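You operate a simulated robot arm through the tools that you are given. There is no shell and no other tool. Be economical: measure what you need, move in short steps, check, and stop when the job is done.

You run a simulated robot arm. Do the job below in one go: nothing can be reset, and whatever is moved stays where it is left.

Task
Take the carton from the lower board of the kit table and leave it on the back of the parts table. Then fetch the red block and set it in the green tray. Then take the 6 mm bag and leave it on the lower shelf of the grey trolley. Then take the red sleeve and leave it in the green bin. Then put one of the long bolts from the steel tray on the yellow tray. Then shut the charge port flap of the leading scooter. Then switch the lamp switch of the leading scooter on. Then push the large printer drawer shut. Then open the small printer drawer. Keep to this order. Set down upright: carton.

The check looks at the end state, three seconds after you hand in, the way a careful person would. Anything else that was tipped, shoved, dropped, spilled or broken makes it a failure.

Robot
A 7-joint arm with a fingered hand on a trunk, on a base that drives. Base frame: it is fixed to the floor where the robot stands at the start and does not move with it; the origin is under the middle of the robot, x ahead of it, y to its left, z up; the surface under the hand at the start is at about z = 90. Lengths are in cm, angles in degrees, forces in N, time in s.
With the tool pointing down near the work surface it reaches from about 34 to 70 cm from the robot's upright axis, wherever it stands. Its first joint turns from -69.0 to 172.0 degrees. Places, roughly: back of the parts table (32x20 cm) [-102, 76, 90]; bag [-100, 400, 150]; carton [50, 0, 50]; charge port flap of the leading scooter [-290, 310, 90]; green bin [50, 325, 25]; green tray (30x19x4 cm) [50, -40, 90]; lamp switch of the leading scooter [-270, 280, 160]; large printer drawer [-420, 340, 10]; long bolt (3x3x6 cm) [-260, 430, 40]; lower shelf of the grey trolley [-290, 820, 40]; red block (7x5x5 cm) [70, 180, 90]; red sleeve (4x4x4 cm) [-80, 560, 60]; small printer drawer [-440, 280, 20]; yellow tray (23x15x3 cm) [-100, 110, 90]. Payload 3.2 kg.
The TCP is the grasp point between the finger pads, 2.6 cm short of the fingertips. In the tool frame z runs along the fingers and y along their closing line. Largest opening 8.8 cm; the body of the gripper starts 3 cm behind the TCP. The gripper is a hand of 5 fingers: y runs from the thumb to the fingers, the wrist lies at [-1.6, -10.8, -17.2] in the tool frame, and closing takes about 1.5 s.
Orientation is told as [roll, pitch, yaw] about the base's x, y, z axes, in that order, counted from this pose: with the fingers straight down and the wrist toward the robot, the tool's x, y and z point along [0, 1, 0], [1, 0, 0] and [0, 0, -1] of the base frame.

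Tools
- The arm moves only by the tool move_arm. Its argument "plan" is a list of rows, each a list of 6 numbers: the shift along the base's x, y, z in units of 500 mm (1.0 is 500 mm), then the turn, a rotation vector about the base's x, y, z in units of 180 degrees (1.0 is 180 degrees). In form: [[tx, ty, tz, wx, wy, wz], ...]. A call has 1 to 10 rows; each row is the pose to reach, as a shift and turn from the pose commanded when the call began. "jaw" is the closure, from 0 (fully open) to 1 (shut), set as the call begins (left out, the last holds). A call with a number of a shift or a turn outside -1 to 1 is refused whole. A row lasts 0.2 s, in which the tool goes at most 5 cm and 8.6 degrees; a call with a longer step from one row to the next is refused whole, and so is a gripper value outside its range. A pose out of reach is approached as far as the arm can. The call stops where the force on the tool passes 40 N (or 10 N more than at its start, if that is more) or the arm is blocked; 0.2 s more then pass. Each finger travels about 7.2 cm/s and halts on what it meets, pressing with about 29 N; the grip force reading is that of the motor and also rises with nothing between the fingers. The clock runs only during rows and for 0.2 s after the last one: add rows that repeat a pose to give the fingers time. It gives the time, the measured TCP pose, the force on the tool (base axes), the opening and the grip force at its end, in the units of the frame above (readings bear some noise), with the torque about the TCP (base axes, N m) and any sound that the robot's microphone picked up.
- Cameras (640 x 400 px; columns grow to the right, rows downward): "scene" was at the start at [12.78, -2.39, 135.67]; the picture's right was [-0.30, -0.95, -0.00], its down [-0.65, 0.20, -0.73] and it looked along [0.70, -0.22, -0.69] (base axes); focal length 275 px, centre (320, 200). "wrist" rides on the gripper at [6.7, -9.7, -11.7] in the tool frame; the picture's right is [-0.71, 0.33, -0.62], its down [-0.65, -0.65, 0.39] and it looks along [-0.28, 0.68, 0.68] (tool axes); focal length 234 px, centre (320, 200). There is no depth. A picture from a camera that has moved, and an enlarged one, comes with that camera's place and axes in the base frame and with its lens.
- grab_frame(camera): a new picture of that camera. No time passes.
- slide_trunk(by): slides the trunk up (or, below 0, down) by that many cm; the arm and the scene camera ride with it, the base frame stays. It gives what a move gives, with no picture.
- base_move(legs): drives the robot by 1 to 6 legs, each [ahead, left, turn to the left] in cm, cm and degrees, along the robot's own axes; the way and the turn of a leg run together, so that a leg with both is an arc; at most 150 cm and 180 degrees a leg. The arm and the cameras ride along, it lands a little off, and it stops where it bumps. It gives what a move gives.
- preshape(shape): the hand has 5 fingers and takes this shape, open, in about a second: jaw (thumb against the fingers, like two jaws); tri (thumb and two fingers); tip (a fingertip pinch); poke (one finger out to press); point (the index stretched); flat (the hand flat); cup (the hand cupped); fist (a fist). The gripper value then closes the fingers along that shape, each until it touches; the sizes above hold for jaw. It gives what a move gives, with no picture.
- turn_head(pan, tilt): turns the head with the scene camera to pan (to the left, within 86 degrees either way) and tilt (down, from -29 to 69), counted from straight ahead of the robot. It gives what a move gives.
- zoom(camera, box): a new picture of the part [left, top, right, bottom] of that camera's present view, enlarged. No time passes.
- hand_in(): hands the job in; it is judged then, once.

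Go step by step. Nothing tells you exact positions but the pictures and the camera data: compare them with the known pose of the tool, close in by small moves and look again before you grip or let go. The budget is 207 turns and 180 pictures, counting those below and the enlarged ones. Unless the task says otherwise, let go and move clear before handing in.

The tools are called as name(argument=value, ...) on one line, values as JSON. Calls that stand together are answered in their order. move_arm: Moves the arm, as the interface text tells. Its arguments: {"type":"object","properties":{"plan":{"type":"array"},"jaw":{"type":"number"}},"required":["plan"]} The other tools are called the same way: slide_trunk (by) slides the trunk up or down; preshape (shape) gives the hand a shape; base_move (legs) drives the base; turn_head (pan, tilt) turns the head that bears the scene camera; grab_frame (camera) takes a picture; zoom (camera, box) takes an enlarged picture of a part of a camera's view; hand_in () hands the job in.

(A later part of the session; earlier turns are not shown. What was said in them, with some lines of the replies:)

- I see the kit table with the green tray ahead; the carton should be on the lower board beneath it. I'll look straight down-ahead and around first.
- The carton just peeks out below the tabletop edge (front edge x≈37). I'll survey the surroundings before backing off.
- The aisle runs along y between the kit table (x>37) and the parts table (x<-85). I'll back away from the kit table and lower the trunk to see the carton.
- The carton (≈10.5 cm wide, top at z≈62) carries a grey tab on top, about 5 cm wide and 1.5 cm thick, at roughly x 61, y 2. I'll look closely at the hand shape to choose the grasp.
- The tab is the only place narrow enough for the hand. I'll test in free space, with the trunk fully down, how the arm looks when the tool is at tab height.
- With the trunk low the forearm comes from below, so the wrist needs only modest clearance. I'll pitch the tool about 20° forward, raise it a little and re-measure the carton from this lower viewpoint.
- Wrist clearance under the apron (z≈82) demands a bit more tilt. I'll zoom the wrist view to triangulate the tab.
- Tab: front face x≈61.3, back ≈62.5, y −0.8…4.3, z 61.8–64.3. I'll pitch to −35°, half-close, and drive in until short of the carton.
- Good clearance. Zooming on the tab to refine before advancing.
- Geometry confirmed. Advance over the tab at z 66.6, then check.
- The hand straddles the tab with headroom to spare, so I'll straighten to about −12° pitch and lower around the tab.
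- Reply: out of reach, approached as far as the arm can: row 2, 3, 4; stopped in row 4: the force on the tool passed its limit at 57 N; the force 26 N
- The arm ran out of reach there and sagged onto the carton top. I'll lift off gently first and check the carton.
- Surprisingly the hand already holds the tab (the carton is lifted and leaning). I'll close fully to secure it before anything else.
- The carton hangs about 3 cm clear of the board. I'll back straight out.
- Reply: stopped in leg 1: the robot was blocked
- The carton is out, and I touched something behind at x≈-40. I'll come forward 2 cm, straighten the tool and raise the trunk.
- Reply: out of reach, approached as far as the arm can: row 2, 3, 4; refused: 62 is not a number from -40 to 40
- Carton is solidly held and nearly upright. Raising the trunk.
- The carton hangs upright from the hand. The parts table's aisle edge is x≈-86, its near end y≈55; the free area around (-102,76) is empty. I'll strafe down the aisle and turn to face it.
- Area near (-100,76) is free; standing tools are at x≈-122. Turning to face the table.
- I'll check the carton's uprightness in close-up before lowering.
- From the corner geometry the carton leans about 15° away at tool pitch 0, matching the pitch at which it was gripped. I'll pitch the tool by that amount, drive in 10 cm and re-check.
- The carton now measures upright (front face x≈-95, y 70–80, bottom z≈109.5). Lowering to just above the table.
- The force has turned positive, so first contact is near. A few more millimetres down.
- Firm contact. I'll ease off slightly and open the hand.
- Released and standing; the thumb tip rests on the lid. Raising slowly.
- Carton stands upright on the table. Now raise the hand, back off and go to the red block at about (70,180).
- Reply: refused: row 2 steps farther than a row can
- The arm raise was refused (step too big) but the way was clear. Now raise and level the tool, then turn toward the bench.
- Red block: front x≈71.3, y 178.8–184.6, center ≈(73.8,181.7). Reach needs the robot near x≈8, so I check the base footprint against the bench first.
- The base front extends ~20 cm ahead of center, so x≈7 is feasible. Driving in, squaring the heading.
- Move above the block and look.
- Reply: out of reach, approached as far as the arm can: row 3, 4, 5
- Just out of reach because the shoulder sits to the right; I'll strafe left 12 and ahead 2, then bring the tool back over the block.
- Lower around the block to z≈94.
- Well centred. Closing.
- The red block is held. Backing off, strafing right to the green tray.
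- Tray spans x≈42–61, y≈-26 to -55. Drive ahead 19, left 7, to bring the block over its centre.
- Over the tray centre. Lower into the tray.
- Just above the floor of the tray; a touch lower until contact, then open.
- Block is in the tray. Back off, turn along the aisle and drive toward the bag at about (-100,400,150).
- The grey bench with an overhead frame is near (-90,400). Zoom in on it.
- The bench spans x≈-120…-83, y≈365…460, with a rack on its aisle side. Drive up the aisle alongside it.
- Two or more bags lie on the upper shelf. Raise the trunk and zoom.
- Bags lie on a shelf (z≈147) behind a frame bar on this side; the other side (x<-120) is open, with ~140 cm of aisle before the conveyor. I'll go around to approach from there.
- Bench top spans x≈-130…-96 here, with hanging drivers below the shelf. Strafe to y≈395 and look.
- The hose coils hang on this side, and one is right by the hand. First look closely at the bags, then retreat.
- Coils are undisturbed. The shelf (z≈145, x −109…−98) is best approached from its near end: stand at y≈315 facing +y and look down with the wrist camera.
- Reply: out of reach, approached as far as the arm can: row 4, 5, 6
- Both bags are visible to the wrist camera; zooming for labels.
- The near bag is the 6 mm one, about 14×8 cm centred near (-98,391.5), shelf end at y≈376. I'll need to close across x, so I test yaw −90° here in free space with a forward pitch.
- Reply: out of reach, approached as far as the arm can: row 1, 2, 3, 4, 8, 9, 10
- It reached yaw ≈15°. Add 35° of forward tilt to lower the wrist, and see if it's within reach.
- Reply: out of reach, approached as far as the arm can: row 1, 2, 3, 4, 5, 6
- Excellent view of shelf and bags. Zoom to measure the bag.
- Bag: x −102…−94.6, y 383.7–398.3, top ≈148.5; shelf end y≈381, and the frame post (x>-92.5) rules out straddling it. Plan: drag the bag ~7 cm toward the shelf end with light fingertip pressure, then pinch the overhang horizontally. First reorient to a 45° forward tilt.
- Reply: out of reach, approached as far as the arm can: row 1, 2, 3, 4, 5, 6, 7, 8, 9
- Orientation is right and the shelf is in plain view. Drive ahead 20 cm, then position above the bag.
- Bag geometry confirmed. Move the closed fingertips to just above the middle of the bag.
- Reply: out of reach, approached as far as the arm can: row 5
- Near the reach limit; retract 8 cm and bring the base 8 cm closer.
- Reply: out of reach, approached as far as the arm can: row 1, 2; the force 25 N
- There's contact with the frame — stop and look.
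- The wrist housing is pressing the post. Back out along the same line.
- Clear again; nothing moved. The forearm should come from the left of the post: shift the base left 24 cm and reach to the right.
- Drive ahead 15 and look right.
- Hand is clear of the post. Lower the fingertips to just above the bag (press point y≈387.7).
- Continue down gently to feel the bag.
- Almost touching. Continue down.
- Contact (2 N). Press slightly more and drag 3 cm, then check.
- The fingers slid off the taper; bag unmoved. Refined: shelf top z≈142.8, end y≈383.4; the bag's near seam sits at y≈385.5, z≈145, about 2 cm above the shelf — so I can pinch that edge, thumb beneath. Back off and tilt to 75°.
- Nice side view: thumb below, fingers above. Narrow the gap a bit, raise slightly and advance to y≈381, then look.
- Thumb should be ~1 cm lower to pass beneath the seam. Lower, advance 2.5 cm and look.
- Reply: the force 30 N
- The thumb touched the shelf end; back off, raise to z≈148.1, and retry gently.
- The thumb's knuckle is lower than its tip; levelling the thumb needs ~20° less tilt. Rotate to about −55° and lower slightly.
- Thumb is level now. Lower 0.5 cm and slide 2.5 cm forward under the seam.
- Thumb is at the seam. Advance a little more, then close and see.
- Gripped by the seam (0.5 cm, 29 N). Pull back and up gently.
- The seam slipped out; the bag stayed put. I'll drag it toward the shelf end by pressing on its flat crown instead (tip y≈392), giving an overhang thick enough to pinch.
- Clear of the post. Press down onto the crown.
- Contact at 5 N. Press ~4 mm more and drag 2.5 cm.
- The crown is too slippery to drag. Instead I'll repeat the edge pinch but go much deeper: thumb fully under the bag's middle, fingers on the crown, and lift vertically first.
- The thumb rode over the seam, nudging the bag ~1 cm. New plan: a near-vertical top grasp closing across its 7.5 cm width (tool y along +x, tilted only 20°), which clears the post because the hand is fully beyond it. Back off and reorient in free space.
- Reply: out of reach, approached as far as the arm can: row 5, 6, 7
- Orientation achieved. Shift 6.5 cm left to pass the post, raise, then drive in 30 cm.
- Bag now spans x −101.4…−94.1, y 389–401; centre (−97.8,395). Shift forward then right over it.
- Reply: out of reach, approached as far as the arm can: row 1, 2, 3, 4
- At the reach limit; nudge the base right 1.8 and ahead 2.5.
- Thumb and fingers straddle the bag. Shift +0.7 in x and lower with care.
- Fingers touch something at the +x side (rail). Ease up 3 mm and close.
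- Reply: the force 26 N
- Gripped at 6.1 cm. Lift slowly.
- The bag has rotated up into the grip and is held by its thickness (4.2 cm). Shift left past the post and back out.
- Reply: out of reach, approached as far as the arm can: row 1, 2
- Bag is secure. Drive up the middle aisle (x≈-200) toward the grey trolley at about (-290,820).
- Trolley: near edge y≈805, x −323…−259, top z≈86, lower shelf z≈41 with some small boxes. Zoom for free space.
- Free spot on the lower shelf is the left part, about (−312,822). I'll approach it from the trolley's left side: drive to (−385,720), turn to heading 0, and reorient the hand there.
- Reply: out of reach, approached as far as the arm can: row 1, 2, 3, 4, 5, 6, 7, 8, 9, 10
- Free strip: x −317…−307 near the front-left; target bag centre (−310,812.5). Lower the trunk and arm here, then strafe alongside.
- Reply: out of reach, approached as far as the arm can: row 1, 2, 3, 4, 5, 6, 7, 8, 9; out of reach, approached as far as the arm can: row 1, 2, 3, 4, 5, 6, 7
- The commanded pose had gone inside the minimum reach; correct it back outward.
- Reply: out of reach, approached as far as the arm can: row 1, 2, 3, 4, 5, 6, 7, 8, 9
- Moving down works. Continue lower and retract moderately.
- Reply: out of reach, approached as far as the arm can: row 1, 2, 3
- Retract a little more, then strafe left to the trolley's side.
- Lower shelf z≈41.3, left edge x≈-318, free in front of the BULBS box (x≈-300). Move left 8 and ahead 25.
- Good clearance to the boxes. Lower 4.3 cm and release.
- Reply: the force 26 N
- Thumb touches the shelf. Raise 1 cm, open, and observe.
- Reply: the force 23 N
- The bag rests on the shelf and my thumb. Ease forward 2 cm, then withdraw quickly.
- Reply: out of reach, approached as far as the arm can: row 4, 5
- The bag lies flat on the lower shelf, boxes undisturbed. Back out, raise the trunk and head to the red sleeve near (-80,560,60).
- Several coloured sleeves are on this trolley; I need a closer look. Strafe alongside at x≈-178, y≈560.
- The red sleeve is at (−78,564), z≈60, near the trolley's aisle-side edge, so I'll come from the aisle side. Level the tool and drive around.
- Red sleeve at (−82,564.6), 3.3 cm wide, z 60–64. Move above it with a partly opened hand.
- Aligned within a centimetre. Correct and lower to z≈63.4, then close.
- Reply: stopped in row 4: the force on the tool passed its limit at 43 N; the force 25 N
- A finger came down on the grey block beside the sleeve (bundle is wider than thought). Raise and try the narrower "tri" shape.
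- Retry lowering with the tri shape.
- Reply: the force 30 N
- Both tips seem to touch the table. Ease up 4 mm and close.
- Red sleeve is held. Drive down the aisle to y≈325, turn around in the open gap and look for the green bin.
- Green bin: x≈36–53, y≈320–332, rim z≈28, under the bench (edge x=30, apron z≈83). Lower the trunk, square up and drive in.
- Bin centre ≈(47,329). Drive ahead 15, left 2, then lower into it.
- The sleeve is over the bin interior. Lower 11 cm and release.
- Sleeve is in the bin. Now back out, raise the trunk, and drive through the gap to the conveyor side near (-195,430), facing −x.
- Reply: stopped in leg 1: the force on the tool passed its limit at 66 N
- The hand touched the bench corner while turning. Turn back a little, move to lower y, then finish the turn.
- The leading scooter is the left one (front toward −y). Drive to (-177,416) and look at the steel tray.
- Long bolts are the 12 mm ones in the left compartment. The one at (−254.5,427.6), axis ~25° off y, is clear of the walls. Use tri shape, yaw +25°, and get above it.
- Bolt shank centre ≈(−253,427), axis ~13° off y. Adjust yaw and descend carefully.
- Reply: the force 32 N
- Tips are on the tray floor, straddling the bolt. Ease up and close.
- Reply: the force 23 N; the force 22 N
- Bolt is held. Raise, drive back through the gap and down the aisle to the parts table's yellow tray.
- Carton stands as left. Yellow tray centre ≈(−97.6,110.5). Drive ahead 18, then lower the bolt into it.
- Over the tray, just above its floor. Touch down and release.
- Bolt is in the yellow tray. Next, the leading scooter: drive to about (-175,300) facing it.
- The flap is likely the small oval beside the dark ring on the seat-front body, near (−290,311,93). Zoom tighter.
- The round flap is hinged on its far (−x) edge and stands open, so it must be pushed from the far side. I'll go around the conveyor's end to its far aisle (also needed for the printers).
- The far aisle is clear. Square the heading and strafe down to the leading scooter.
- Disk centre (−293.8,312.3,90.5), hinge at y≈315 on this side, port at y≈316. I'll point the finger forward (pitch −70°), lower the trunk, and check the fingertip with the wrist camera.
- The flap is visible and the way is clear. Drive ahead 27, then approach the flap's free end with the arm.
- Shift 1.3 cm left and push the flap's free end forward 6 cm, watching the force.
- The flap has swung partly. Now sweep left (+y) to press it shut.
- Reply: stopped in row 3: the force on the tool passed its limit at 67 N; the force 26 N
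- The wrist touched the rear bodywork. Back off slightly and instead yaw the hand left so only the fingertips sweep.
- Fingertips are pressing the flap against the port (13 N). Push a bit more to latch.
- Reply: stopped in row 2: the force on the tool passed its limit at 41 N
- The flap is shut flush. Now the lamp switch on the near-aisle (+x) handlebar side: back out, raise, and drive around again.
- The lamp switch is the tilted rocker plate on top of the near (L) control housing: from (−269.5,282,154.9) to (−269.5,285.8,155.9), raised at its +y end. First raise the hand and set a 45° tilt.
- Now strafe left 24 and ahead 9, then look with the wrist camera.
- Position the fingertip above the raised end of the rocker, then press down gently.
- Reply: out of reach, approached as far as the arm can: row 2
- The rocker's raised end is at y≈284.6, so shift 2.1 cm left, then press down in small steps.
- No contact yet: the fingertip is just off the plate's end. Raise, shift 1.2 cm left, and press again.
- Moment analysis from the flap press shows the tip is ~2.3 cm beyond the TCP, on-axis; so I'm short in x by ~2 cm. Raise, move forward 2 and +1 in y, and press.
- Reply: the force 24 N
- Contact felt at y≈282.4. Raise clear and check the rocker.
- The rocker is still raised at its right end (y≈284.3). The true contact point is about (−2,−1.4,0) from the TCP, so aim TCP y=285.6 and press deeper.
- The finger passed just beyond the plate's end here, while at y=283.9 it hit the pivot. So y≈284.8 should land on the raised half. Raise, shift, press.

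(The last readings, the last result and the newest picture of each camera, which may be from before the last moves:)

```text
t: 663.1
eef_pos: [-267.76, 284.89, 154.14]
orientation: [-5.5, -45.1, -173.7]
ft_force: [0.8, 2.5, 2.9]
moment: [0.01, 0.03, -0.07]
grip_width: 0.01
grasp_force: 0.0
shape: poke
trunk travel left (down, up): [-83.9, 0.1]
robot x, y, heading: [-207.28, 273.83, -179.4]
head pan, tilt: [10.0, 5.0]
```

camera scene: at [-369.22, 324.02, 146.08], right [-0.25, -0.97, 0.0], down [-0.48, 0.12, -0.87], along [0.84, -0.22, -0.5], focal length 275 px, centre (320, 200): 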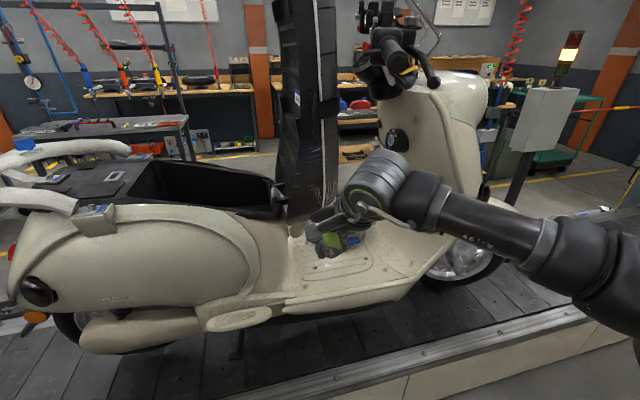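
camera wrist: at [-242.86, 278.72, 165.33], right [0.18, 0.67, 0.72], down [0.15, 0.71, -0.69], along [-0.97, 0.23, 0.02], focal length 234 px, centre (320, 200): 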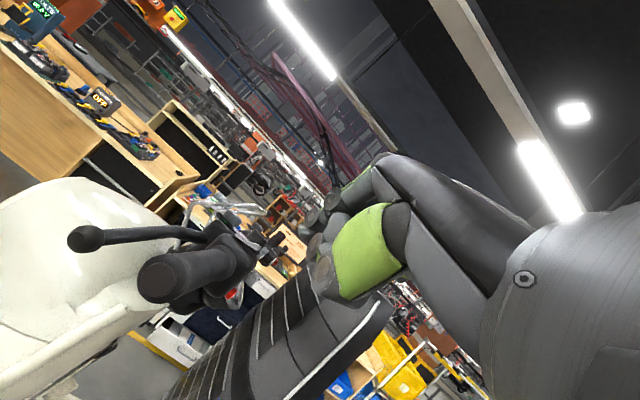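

Re-triangulating with the wider baseline puts the plate at x≈−273, ~3.5 cm further in. Raise, drive ahead 3.5, and press again.

move_arm(plan=[[0, 0, 0.05, 0, 0, 0], [0, 0.01, 0.09, 0, 0, 0]])

base_move(legs=[[3.5, 0, 0]])

move_arm(plan=[[0, 0, -0.01, 0, 0, 0], [0, 0, -0.025, 0, 0, 0]])

move_arm(plan=[[0, 0, -0.008, 0, 0, 0], [0, 0, -0.016, 0, 0, 0]])

move_arm(plan=[[0, 0, -0.008, 0, 0, 0], [0, 0, -0.014, 0, 0, 0]])

```text
t: 663.7
eef_pos: [-267.6, 285.12, 158.64]
orientation: [-5.5, -45.0, -173.4]
ft_force: [0.1, -0.3, 0.4]
moment: [0.01, -0.01, -0.01]
grip_width: 0.0
grasp_force: 0.0
shape: poke
trunk travel left (down, up): [-83.9, 0.1]
robot x, y, heading: [-207.43, 273.85, -179.3]
head pan, tilt: [10.0, 5.0]
```

```text
t: 664.6
eef_pos: [-270.62, 284.99, 158.91]
orientation: [-5.6, -45.4, -173.4]
ft_force: [1.0, -0.1, 0.0]
moment: [-0.03, -0.02, 0.04]
grip_width: 0.0
grasp_force: 0.1
shape: poke
trunk travel left (down, up): [-83.9, 0.1]
robot x, y, heading: [-210.71, 273.8, -179.5]
head pan, tilt: [10.0, 5.0]
```

```text
t: 665.2
eef_pos: [-271.13, 285.25, 157.43]
orientation: [-5.6, -45.1, -173.5]
ft_force: [-0.1, 1.0, -0.9]
moment: [-0.01, 0.0, 0.01]
grip_width: 0.0
grasp_force: 0.0
shape: poke
trunk travel left (down, up): [-83.9, 0.1]
robot x, y, heading: [-210.77, 273.82, -179.4]
head pan, tilt: [10.0, 5.0]
```

```text
t: 665.8
eef_pos: [-271.0, 285.06, 156.58]
orientation: [-5.5, -45.1, -173.6]
ft_force: [-0.3, 0.1, 1.2]
moment: [0.0, 0.03, -0.02]
grip_width: 0.0
grasp_force: 0.0
shape: poke
trunk travel left (down, up): [-83.9, 0.1]
robot x, y, heading: [-210.94, 274.19, -179.4]
head pan, tilt: [10.0, 5.0]
```

```text
t: 666.4
eef_pos: [-270.8, 284.92, 156.49]
orientation: [-5.5, -45.6, -173.5]
ft_force: [-3.4, 2.1, 20.3]
moment: [0.13, 0.39, -0.03]
grip_width: 0.01
grasp_force: 0.1
shape: poke
trunk travel left (down, up): [-83.9, 0.1]
robot x, y, heading: [-211.02, 273.83, -179.8]
head pan, tilt: [10.0, 5.0]
```

Firm contact at (−272.7,285.5). Press a little harder.

move_arm(plan=[[0, 0, -0.006, 0, 0, 0], [0, 0, -0.01, 0, 0, 0], [0, 0, -0.01, 0, 0, 0]])

```text
t: 667.1
eef_pos: [-270.6, 285.16, 156.41]
orientation: [-5.3, -46.5, -173.6]
ft_force: [0.2, 0.7, 14.2]
moment: [0.1, 0.21, 0.0]
grip_width: 0.01
grasp_force: 0.0
shape: poke
trunk travel left (down, up): [-83.9, 0.1]
robot x, y, heading: [-211.17, 273.68, -179.5]
head pan, tilt: [10.0, 5.0]
stopped in row 3: the force on the tool passed its limit at 40 N (the readings are from after the stop); the commanded pose is now the measured one
```

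That rigid contact is the mirror post. The rocker may already have flipped during the earlier light presses; raise and check once.

move_arm(plan=[[0, 0, 0.05, 0, 0, 0], [0.02, 0.03, 0.1, 0, 0, 0], [0.08, 0.1, 0.12, 0, 0, 0], [0.14, 0.17, 0.12, 0, 0, 0]])

zoom(camera="scene", box=[380, 165, 460, 225])

```text
t: 668.1
eef_pos: [-263.75, 294.21, 162.22]
orientation: [-5.4, -46.1, -173.6]
ft_force: [0.7, 0.9, 0.4]
moment: [0.0, 0.01, 0.03]
grip_width: 0.0
grasp_force: 0.0
shape: poke
trunk travel left (down, up): [-83.9, 0.1]
robot x, y, heading: [-211.14, 273.74, -179.5]
head pan, tilt: [10.0, 5.0]
```

```text
6.67 times, centred on (420, 195) of scene
camera zoom: at [-224.9, 272.52, 158.13], right [-0.18, 0.98, 0.0], down [0.08, 0.01, -1.0], along [-0.98, -0.18, -0.09], focal length 1832 px, centre (-347, 233)
```

zoom: 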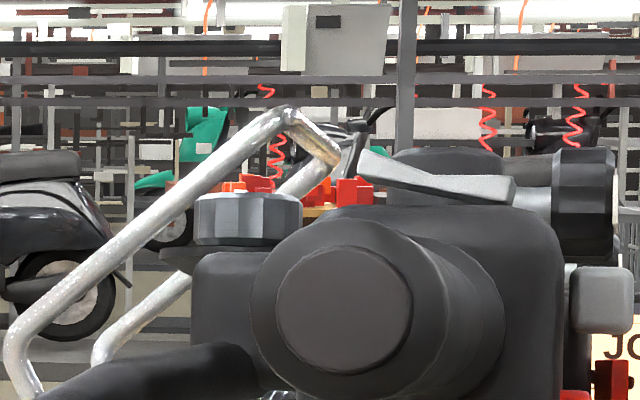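

The rocker has flipped — the lamp switch is on. Next the printers: back off, level and retract the arm so it fits the far aisle.

base_move(legs=[[-14, 0, 0]])

move_arm(plan=[[0.01, 0, -0.09, 0, -0.045, 0], [0.03, 0, -0.18, 0, -0.09, 0], [0.06, 0, -0.27, 0, -0.135, 0], [0.1, 0, -0.35, 0, -0.18, 0], [0.15, 0, -0.43, 0, -0.22, 0], [0.2, 0, -0.5, 0, -0.25, 0], [0.24, 0, -0.56, 0, -0.25, 0], [0.27, 0, -0.62, 0, -0.25, 0]])

base_move(legs=[[0, -150, 0], [0, -150, 0], [0, -140, 0]])

```text
t: 669.4
eef_pos: [-250.33, 294.02, 162.16]
orientation: [-5.4, -45.9, -173.5]
ft_force: [-0.8, -0.2, 0.0]
moment: [-0.01, -0.01, 0.0]
grip_width: 0.0
grasp_force: 0.1
shape: poke
trunk travel left (down, up): [-83.9, 0.1]
robot x, y, heading: [-197.22, 273.86, -179.7]
head pan, tilt: [10.0, 5.0]
```

```text
t: 671.2
eef_pos: [-236.52, 294.11, 131.53]
orientation: [-0.8, -1.2, -175.5]
ft_force: [0.9, 0.9, -0.2]
moment: [-0.01, -0.01, -0.02]
grip_width: 0.0
grasp_force: 0.1
shape: poke
trunk travel left (down, up): [-83.9, 0.1]
robot x, y, heading: [-197.48, 273.81, -179.2]
head pan, tilt: [10.0, 5.0]
```

```text
t: 692.4
eef_pos: [-237.04, 737.25, 131.57]
orientation: [-0.8, -1.0, -175.8]
ft_force: [0.7, 0.0, -0.6]
moment: [0.0, 0.0, -0.01]
grip_width: 0.0
grasp_force: 0.0
shape: poke
trunk travel left (down, up): [-83.9, 0.1]
robot x, y, heading: [-197.38, 716.79, 180.1]
head pan, tilt: [10.0, 5.0]
```

base_move(legs=[[150, 0, 0], [14, 0, 0], [0, 150, 0], [0, 150, 0], [0, 100, 0]])

slide_trunk(by=-40)

turn_head(pan=8, tilt=50)

```text
t: 719.9
eef_pos: [-394.27, 329.91, 131.62]
orientation: [-0.7, -1.1, -172.4]
ft_force: [-0.2, -0.8, -0.5]
moment: [0.0, 0.04, -0.02]
grip_width: 0.0
grasp_force: 0.1
shape: poke
trunk travel left (down, up): [-83.9, 0.1]
robot x, y, heading: [-353.58, 312.17, -176.3]
head pan, tilt: [10.0, 5.0]
```

```text
t: 723.8
eef_pos: [-394.28, 329.9, 91.58]
orientation: [-0.8, -1.1, -172.5]
ft_force: [0.0, 0.0, 0.1]
moment: [-0.01, 0.03, 0.01]
grip_width: 0.0
grasp_force: 0.0
shape: poke
trunk travel left (down, up): [-43.9, 40.1]
robot x, y, heading: [-353.82, 312.06, -176.6]
head pan, tilt: [10.0, 5.0]
```

```text
t: 724.9
eef_pos: [-394.2, 329.96, 91.62]
orientation: [-0.9, -1.1, -172.5]
ft_force: [0.6, 0.2, -0.1]
moment: [0.0, -0.01, -0.03]
grip_width: 0.02
grasp_force: 0.0
shape: poke
trunk travel left (down, up): [-43.9, 40.1]
robot x, y, heading: [-353.71, 311.7, -176.4]
head pan, tilt: [8.0, 50.0]
```

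Take a full look at both printers from here.

grab_frame(camera="scene")

```text
1 pictures are left
camera scene: at [-366.4, 310.32, 111.13], right [-0.2, 0.98, 0.0], down [0.75, 0.15, -0.64], along [-0.63, -0.13, -0.77], focal length 275 px, centre (320, 200)
```

scene: 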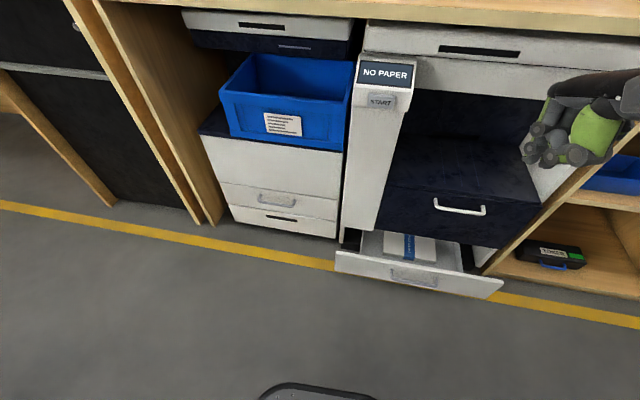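

Large printer's open drawer: front at x≈−420, y≈339, z 3–15 (closed plane ≈−434). Small printer drawer's bow handle: bar at x≈−431, z≈25, y 271–286. First square up and lower the hand for pushing.

base_move(legs=[[0, -9, -3.6]])

slide_trunk(by=-40)

move_arm(plan=[[0, 0, -0.06, 0, 0.04, 0], [-0.02, 0, -0.13, 0, 0.08, 0], [-0.04, 0, -0.21, 0, 0.12, 0], [-0.06, 0, -0.3, 0, 0.16, 0], [-0.08, 0, -0.39, 0, 0.2, 0], [-0.1, 0, -0.48, 0, 0.24, 0], [-0.12, 0, -0.57, 0, 0.25, 0], [-0.14, 0, -0.66, 0, 0.25, 0], [-0.16, 0, -0.74, 0, 0.25, 0]])

```text
t: 726.0
eef_pos: [-393.37, 341.42, 91.58]
orientation: [-0.7, -1.1, -176.0]
ft_force: [-0.1, 0.8, 0.7]
moment: [0.01, 0.0, -0.02]
grip_width: 0.0
grasp_force: 0.0
shape: poke
trunk travel left (down, up): [-43.9, 40.1]
robot x, y, heading: [-354.61, 321.15, 179.9]
head pan, tilt: [8.0, 50.0]
```

```text
t: 729.8
eef_pos: [-393.32, 341.42, 51.61]
orientation: [-0.8, -1.2, -176.0]
ft_force: [0.2, -1.7, -0.2]
moment: [-0.01, -0.01, 0.0]
grip_width: 0.0
grasp_force: 0.0
shape: poke
trunk travel left (down, up): [-3.9, 80.1]
robot x, y, heading: [-353.96, 321.01, 179.9]
head pan, tilt: [8.0, 50.0]
```

```text
t: 731.8
eef_pos: [-401.15, 341.46, 14.43]
orientation: [-4.8, -45.9, -174.2]
ft_force: [0.2, 0.5, 0.8]
moment: [0.0, 0.02, 0.0]
grip_width: 0.0
grasp_force: 0.0
shape: poke
out of reach, approached as far as the arm can: row 3, 4, 5, 6
trunk travel left (down, up): [-3.9, 80.1]
robot x, y, heading: [-354.26, 321.48, 179.9]
head pan, tilt: [8.0, 50.0]
```

Lower slightly and push forward with the base.

move_arm(plan=[[0, -0.02, -0.03, 0, 0, 0], [0, -0.02, -0.06, 0, 0, 0]])

base_move(legs=[[14, 0, 0]])

base_move(legs=[[6, 0, 0]])

```text
t: 732.4
eef_pos: [-401.36, 340.47, 11.55]
orientation: [-4.9, -46.0, -174.2]
ft_force: [0.1, 0.9, 0.4]
moment: [0.01, 0.0, -0.03]
grip_width: 0.03
grasp_force: 0.0
shape: poke
trunk travel left (down, up): [-3.9, 80.1]
robot x, y, heading: [-353.85, 321.01, 180.1]
head pan, tilt: [8.0, 50.0]
```

```text
t: 733.8
eef_pos: [-415.53, 340.36, 11.65]
orientation: [-4.9, -45.9, -174.1]
ft_force: [-0.7, -0.4, -0.4]
moment: [0.0, -0.02, 0.03]
grip_width: 0.0
grasp_force: 0.1
shape: poke
trunk travel left (down, up): [-3.9, 80.1]
robot x, y, heading: [-368.03, 321.31, -179.7]
head pan, tilt: [8.0, 50.0]
```

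```text
t: 734.7
eef_pos: [-421.69, 340.4, 11.56]
orientation: [-5.0, -46.1, -174.1]
ft_force: [-0.6, 0.5, -0.4]
moment: [0.02, 0.0, -0.02]
grip_width: 0.01
grasp_force: 0.0
shape: poke
trunk travel left (down, up): [-3.9, 80.1]
robot x, y, heading: [-374.1, 321.39, -179.8]
head pan, tilt: [8.0, 50.0]
```

base_move(legs=[[6, 0, 0]])

base_move(legs=[[4, 0, 0]])

base_move(legs=[[2.5, 0, 0]])

```text
t: 735.7
eef_pos: [-424.71, 340.09, 10.65]
orientation: [-4.4, -44.7, -174.1]
ft_force: [2.6, -0.5, -2.3]
moment: [-0.02, 0.14, -0.03]
grip_width: 0.0
grasp_force: 0.1
shape: poke
trunk travel left (down, up): [-3.9, 80.1]
robot x, y, heading: [-378.06, 321.28, -180.0]
head pan, tilt: [8.0, 50.0]
stopped in leg 1: the force on the tool passed its limit at 80 N (the readings are from after the stop); the commanded pose is now the measured one
```

```text
t: 736.4
eef_pos: [-424.98, 339.97, 9.96]
orientation: [-4.1, -43.7, -174.3]
ft_force: [1.1, 0.7, -0.5]
moment: [-0.02, 0.08, 0.01]
grip_width: 0.0
grasp_force: 0.0
shape: poke
trunk travel left (down, up): [-3.9, 80.1]
robot x, y, heading: [-378.76, 321.3, 180.0]
head pan, tilt: [8.0, 50.0]
stopped in leg 1: the force on the tool passed its limit at 64 N (the readings are from after the stop); the commanded pose is now the measured one
```

```text
t: 737.2
eef_pos: [-425.3, 340.06, 9.41]
orientation: [-4.1, -43.0, -174.3]
ft_force: [0.1, 0.5, 0.1]
moment: [0.01, 0.03, -0.01]
grip_width: 0.03
grasp_force: 0.0
shape: poke
trunk travel left (down, up): [-3.9, 80.1]
robot x, y, heading: [-379.45, 320.79, 179.9]
head pan, tilt: [8.0, 50.0]
stopped in leg 1: the force on the tool passed its limit at 63 N (the readings are from after the stop); the commanded pose is now the measured one
```

The drawer has hit its end stop (repeated 60+ N at the same place), so it's shut. Back off, and prepare to pinch the small drawer's handle: jaw shape, fingers forward (pitch −80°), z≈25.

base_move(legs=[[-22, 0, 0]])

preshape(shape="jaw")

move_arm(plan=[[0.01, 0, 0.06, 0, 0.04, 0], [0.01, 0, 0.12, 0, 0.08, 0], [0.01, 0, 0.18, 0, 0.12, 0], [0.01, 0, 0.25, 0, 0.16, 0], [0.01, 0, 0.312, 0, 0.2, 0]], jaw=0.2)

base_move(legs=[[0, 61, 0]])

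```text
t: 738.9
eef_pos: [-403.46, 340.21, 9.65]
orientation: [-4.1, -42.9, -174.5]
ft_force: [-0.4, -0.9, -0.1]
moment: [-0.02, 0.02, 0.04]
grip_width: 0.0
grasp_force: 0.0
shape: poke
trunk travel left (down, up): [-3.9, 80.1]
robot x, y, heading: [-357.34, 320.99, 179.5]
head pan, tilt: [8.0, 50.0]
```

```text
t: 739.8
eef_pos: [-403.42, 340.12, 9.5]
orientation: [-4.1, -43.0, -174.4]
ft_force: [-0.3, -0.3, 0.8]
moment: [-0.02, 0.03, 0.0]
grip_width: 8.75
grasp_force: 0.1
shape: jaw
trunk travel left (down, up): [-3.9, 80.1]
robot x, y, heading: [-357.16, 320.88, 179.3]
head pan, tilt: [8.0, 50.0]
```

```text
t: 741.0
eef_pos: [-402.87, 340.29, 25.12]
orientation: [-20.2, -78.5, -159.6]
ft_force: [-0.4, 0.5, -0.4]
moment: [-0.01, 0.02, 0.0]
grip_width: 7.06
grasp_force: 0.1
shape: jaw
trunk travel left (down, up): [-3.9, 80.1]
robot x, y, heading: [-357.35, 320.89, 179.6]
head pan, tilt: [8.0, 50.0]
```

```text
t: 744.3
eef_pos: [-403.6, 281.07, 25.21]
orientation: [-20.5, -78.4, -160.2]
ft_force: [0.4, 0.1, 0.8]
moment: [-0.01, -0.01, 0.03]
grip_width: 7.08
grasp_force: 0.0
shape: jaw
trunk travel left (down, up): [-3.9, 80.1]
robot x, y, heading: [-358.33, 261.24, 178.7]
head pan, tilt: [8.0, 50.0]
```

Aligned with the handle (y≈281, z≈25). Drive in until the fingertips reach the drawer front.

base_move(legs=[[21, 0, 0]])

move_arm(plan=[[-0.02, 0, 0, 0, 0, 0], [-0.04, 0, 0, 0, 0, 0], [-0.06, 0, 0, 0, 0, 0], [-0.08, 0, 0, 0, 0, 0], [-0.1, 0, 0, 0, 0, 0], [-0.12, 0, 0, 0, 0, 0]])

```text
t: 746.0
eef_pos: [-424.29, 281.5, 25.03]
orientation: [-20.5, -78.4, -160.1]
ft_force: [-0.3, -0.2, -0.2]
moment: [0.03, -0.01, 0.02]
grip_width: 7.05
grasp_force: 0.1
shape: jaw
trunk travel left (down, up): [-3.9, 80.1]
robot x, y, heading: [-378.89, 261.53, 178.9]
head pan, tilt: [8.0, 50.0]
```

```text
t: 747.2
eef_pos: [-428.92, 281.4, 25.62]
orientation: [-22.3, -79.6, -158.6]
ft_force: [20.6, 0.4, 8.0]
moment: [-0.07, 0.81, -0.11]
grip_width: 7.18
grasp_force: 0.0
shape: jaw
trunk travel left (down, up): [-3.9, 80.1]
robot x, y, heading: [-378.92, 261.4, 178.4]
head pan, tilt: [8.0, 50.0]
stopped in row 6: the force on the tool passed its limit at 51 N (the readings are from after the stop); the commanded pose is now the measured one
```

Upper fingertips touch the drawer front (−431.5). Ease back a few mm and close on the bar.

move_arm(plan=[[0.008, 0, 0, 0, 0, 0], [0.01, 0, 0, 0, 0, 0]])

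move_arm(plan=[[0, 0, 0, 0, 0, 0], [0, 0, 0, 0, 0, 0], [0, 0, 0, 0, 0, 0], [0, 0, 0, 0, 0, 0], [0, 0, 0, 0, 0, 0]], jaw=1)

```text
t: 747.8
eef_pos: [-428.56, 281.49, 25.46]
orientation: [-21.8, -79.2, -159.1]
ft_force: [-4.6, -0.8, 13.1]
moment: [-0.17, -0.15, -0.07]
grip_width: 7.49
grasp_force: 0.1
shape: jaw
trunk travel left (down, up): [-3.9, 80.1]
robot x, y, heading: [-379.45, 261.55, 178.6]
head pan, tilt: [8.0, 50.0]
```

```text
t: 749.0
eef_pos: [-428.59, 281.53, 25.77]
orientation: [-22.6, -79.5, -158.2]
ft_force: [-4.4, 0.1, 23.1]
moment: [0.0, -0.05, 0.01]
grip_width: 2.26
grasp_force: 29.3
shape: jaw
trunk travel left (down, up): [-3.9, 80.1]
robot x, y, heading: [-379.22, 261.46, 178.6]
head pan, tilt: [8.0, 50.0]
```

Gripping something 2.3 cm thick. Relieve the upward force and pull back 3 cm.

move_arm(plan=[[0, 0, 0.008, 0, 0, 0], [0, 0, 0.012, 0, 0, 0]])

move_arm(plan=[[0.02, 0, 0, 0, 0, 0], [0.04, 0, 0, 0, 0, 0], [0.06, 0, 0, 0, 0, 0], [0.08, 0, 0, 0, 0, 0]])

```text
t: 749.6
eef_pos: [-428.43, 281.42, 25.8]
orientation: [-21.4, -78.8, -159.4]
ft_force: [-2.4, -4.8, 10.2]
moment: [0.12, -0.1, -0.02]
grip_width: 2.09
grasp_force: 29.1
shape: jaw
trunk travel left (down, up): [-3.9, 80.1]
robot x, y, heading: [-379.16, 261.85, 179.0]
head pan, tilt: [8.0, 50.0]
```

```text
t: 750.6
eef_pos: [-424.5, 281.46, 26.1]
orientation: [-21.3, -79.0, -159.5]
ft_force: [-0.6, -5.5, 3.6]
moment: [0.19, -0.01, 0.0]
grip_width: 2.0
grasp_force: 29.2
shape: jaw
trunk travel left (down, up): [-3.9, 80.1]
robot x, y, heading: [-378.87, 261.53, 178.4]
head pan, tilt: [8.0, 50.0]
```

The drawer is coming along (grip still 2 cm with constraint forces). Keep pulling.

base_move(legs=[[-6, 0, 0]])

base_move(legs=[[-6, 0, 0]])

base_move(legs=[[-4, 0, 0]])

```text
t: 751.6
eef_pos: [-418.67, 281.45, 26.06]
orientation: [-21.3, -79.1, -159.7]
ft_force: [0.2, 0.1, 2.6]
moment: [-0.01, -0.03, -0.06]
grip_width: 1.92
grasp_force: 29.1
shape: jaw
trunk travel left (down, up): [-3.9, 80.1]
robot x, y, heading: [-373.3, 261.35, 178.7]
head pan, tilt: [8.0, 50.0]
```

```text
t: 752.5
eef_pos: [-412.61, 281.27, 26.01]
orientation: [-21.2, -79.1, -159.7]
ft_force: [0.2, 7.0, 3.0]
moment: [-0.19, -0.03, 0.0]
grip_width: 1.92
grasp_force: 28.8
shape: jaw
trunk travel left (down, up): [-3.9, 80.1]
robot x, y, heading: [-367.43, 260.99, 178.4]
head pan, tilt: [8.0, 50.0]
```

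```text
t: 753.4
eef_pos: [-408.57, 281.31, 26.14]
orientation: [-21.0, -79.2, -159.9]
ft_force: [0.2, 8.6, 2.3]
moment: [-0.27, -0.04, 0.02]
grip_width: 1.91
grasp_force: 28.5
shape: jaw
trunk travel left (down, up): [-3.9, 80.1]
robot x, y, heading: [-363.01, 261.24, 178.5]
head pan, tilt: [8.0, 50.0]
```

base_move(legs=[[-5, 0, 0]])

```text
t: 754.4
eef_pos: [-403.65, 281.19, 26.13]
orientation: [-21.0, -79.2, -160.0]
ft_force: [0.7, 12.6, 2.6]
moment: [-0.39, -0.06, -0.02]
grip_width: 1.88
grasp_force: 28.9
shape: jaw
trunk travel left (down, up): [-3.9, 80.1]
robot x, y, heading: [-358.06, 261.2, 178.3]
head pan, tilt: [8.0, 50.0]
```

Pulled about 25 cm. Release, back the hand off, and use the last picture to verify both drawers.

move_arm(plan=[[0, 0, 0, 0, 0, 0], [0, 0, 0, 0, 0, 0], [0, 0, 0, 0, 0, 0], [0, 0, 0, 0, 0, 0]], jaw=0.1)

move_arm(plan=[[0.03, 0, 0, 0, 0, 0], [0.07, 0, 0, 0, 0, 0], [0.11, 0, 0.02, 0, 0, 0]])

slide_trunk(by=30)

turn_head(pan=-30, tilt=45)

grab_frame(camera="scene")

```text
t: 755.4
eef_pos: [-403.42, 281.1, 25.98]
orientation: [-21.1, -79.1, -160.0]
ft_force: [-0.2, 0.2, -0.2]
moment: [-0.03, 0.07, 0.01]
grip_width: 7.89
grasp_force: 0.0
shape: jaw
trunk travel left (down, up): [-3.9, 80.1]
robot x, y, heading: [-357.98, 260.95, 178.8]
head pan, tilt: [8.0, 50.0]
```

```text
t: 756.1
eef_pos: [-399.39, 283.19, 27.16]
orientation: [-40.9, -79.5, -142.8]
ft_force: [-0.2, 0.2, 0.7]
moment: [0.03, 0.0, 0.01]
grip_width: 7.93
grasp_force: 0.0
shape: jaw
trunk travel left (down, up): [-3.9, 80.1]
robot x, y, heading: [-358.16, 260.6, 178.5]
head pan, tilt: [8.0, 50.0]
```

```text
t: 759.1
eef_pos: [-398.07, 281.24, 56.92]
orientation: [-21.0, -79.2, -160.0]
ft_force: [0.6, 0.7, 0.0]
moment: [0.02, 0.01, 0.04]
grip_width: 7.95
grasp_force: 0.0
shape: jaw
trunk travel left (down, up): [-33.9, 50.1]
robot x, y, heading: [-357.92, 261.19, 178.7]
head pan, tilt: [8.0, 50.0]
```

```text
t: 760.2
eef_pos: [-397.98, 281.24, 56.77]
orientation: [-21.1, -79.2, -159.9]
ft_force: [0.1, -0.5, 0.4]
moment: [0.01, 0.04, 0.0]
grip_width: 7.91
grasp_force: 0.1
shape: jaw
trunk travel left (down, up): [-33.9, 50.1]
robot x, y, heading: [-357.65, 261.07, 178.2]
head pan, tilt: [-30.0, 45.0]
```

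```text
0 pictures are left
camera scene: at [-370.16, 265.47, 101.81], right [0.52, 0.85, 0.0], down [0.6, -0.37, -0.71], along [-0.6, 0.37, -0.71], focal length 275 px, centre (320, 200)
```

scene: 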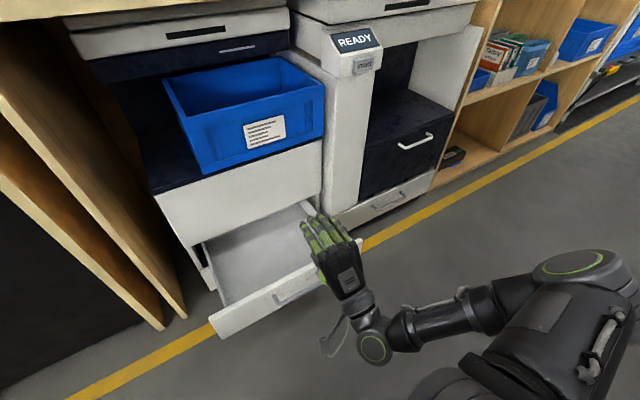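

The large printer drawer is shut (its display now reads READY), the small drawer stands wide open, and the hand is clear, so I'm handing in.

hand_in()

```text
The job is handed in.
```

I did all nine steps in the order you gave and handed the job in; I don't have the result of the check.

- **Checked in pictures:** The carton stands upright on the parts table. The red block, 6 mm bag, red sleeve and long bolt are where you asked. The charge port flap looks flush, the lamp switch rocker has flipped over, the large drawer is shut and the small drawer is open.
- **Lamp switch:** I took the rocker's flipped position to mean on, and did not see the lamp itself.
- **Contacts on the way:** The hand hit a corner of the grey bench at about 66 N. It also leaned on that bench's frame post and shelf end, and on the scooter's mirror post and rear bodywork. A finger came down hard on a grey block next to the red sleeve.
- **Something I did not see:** The base bumped something behind it near the kit table early on. I never identified what it was.
- **8 mm bag:** While I was getting the 6 mm bag out, it slid a centimetre or more toward the 8 mm bag. The 8 mm bag looked undisturbed.
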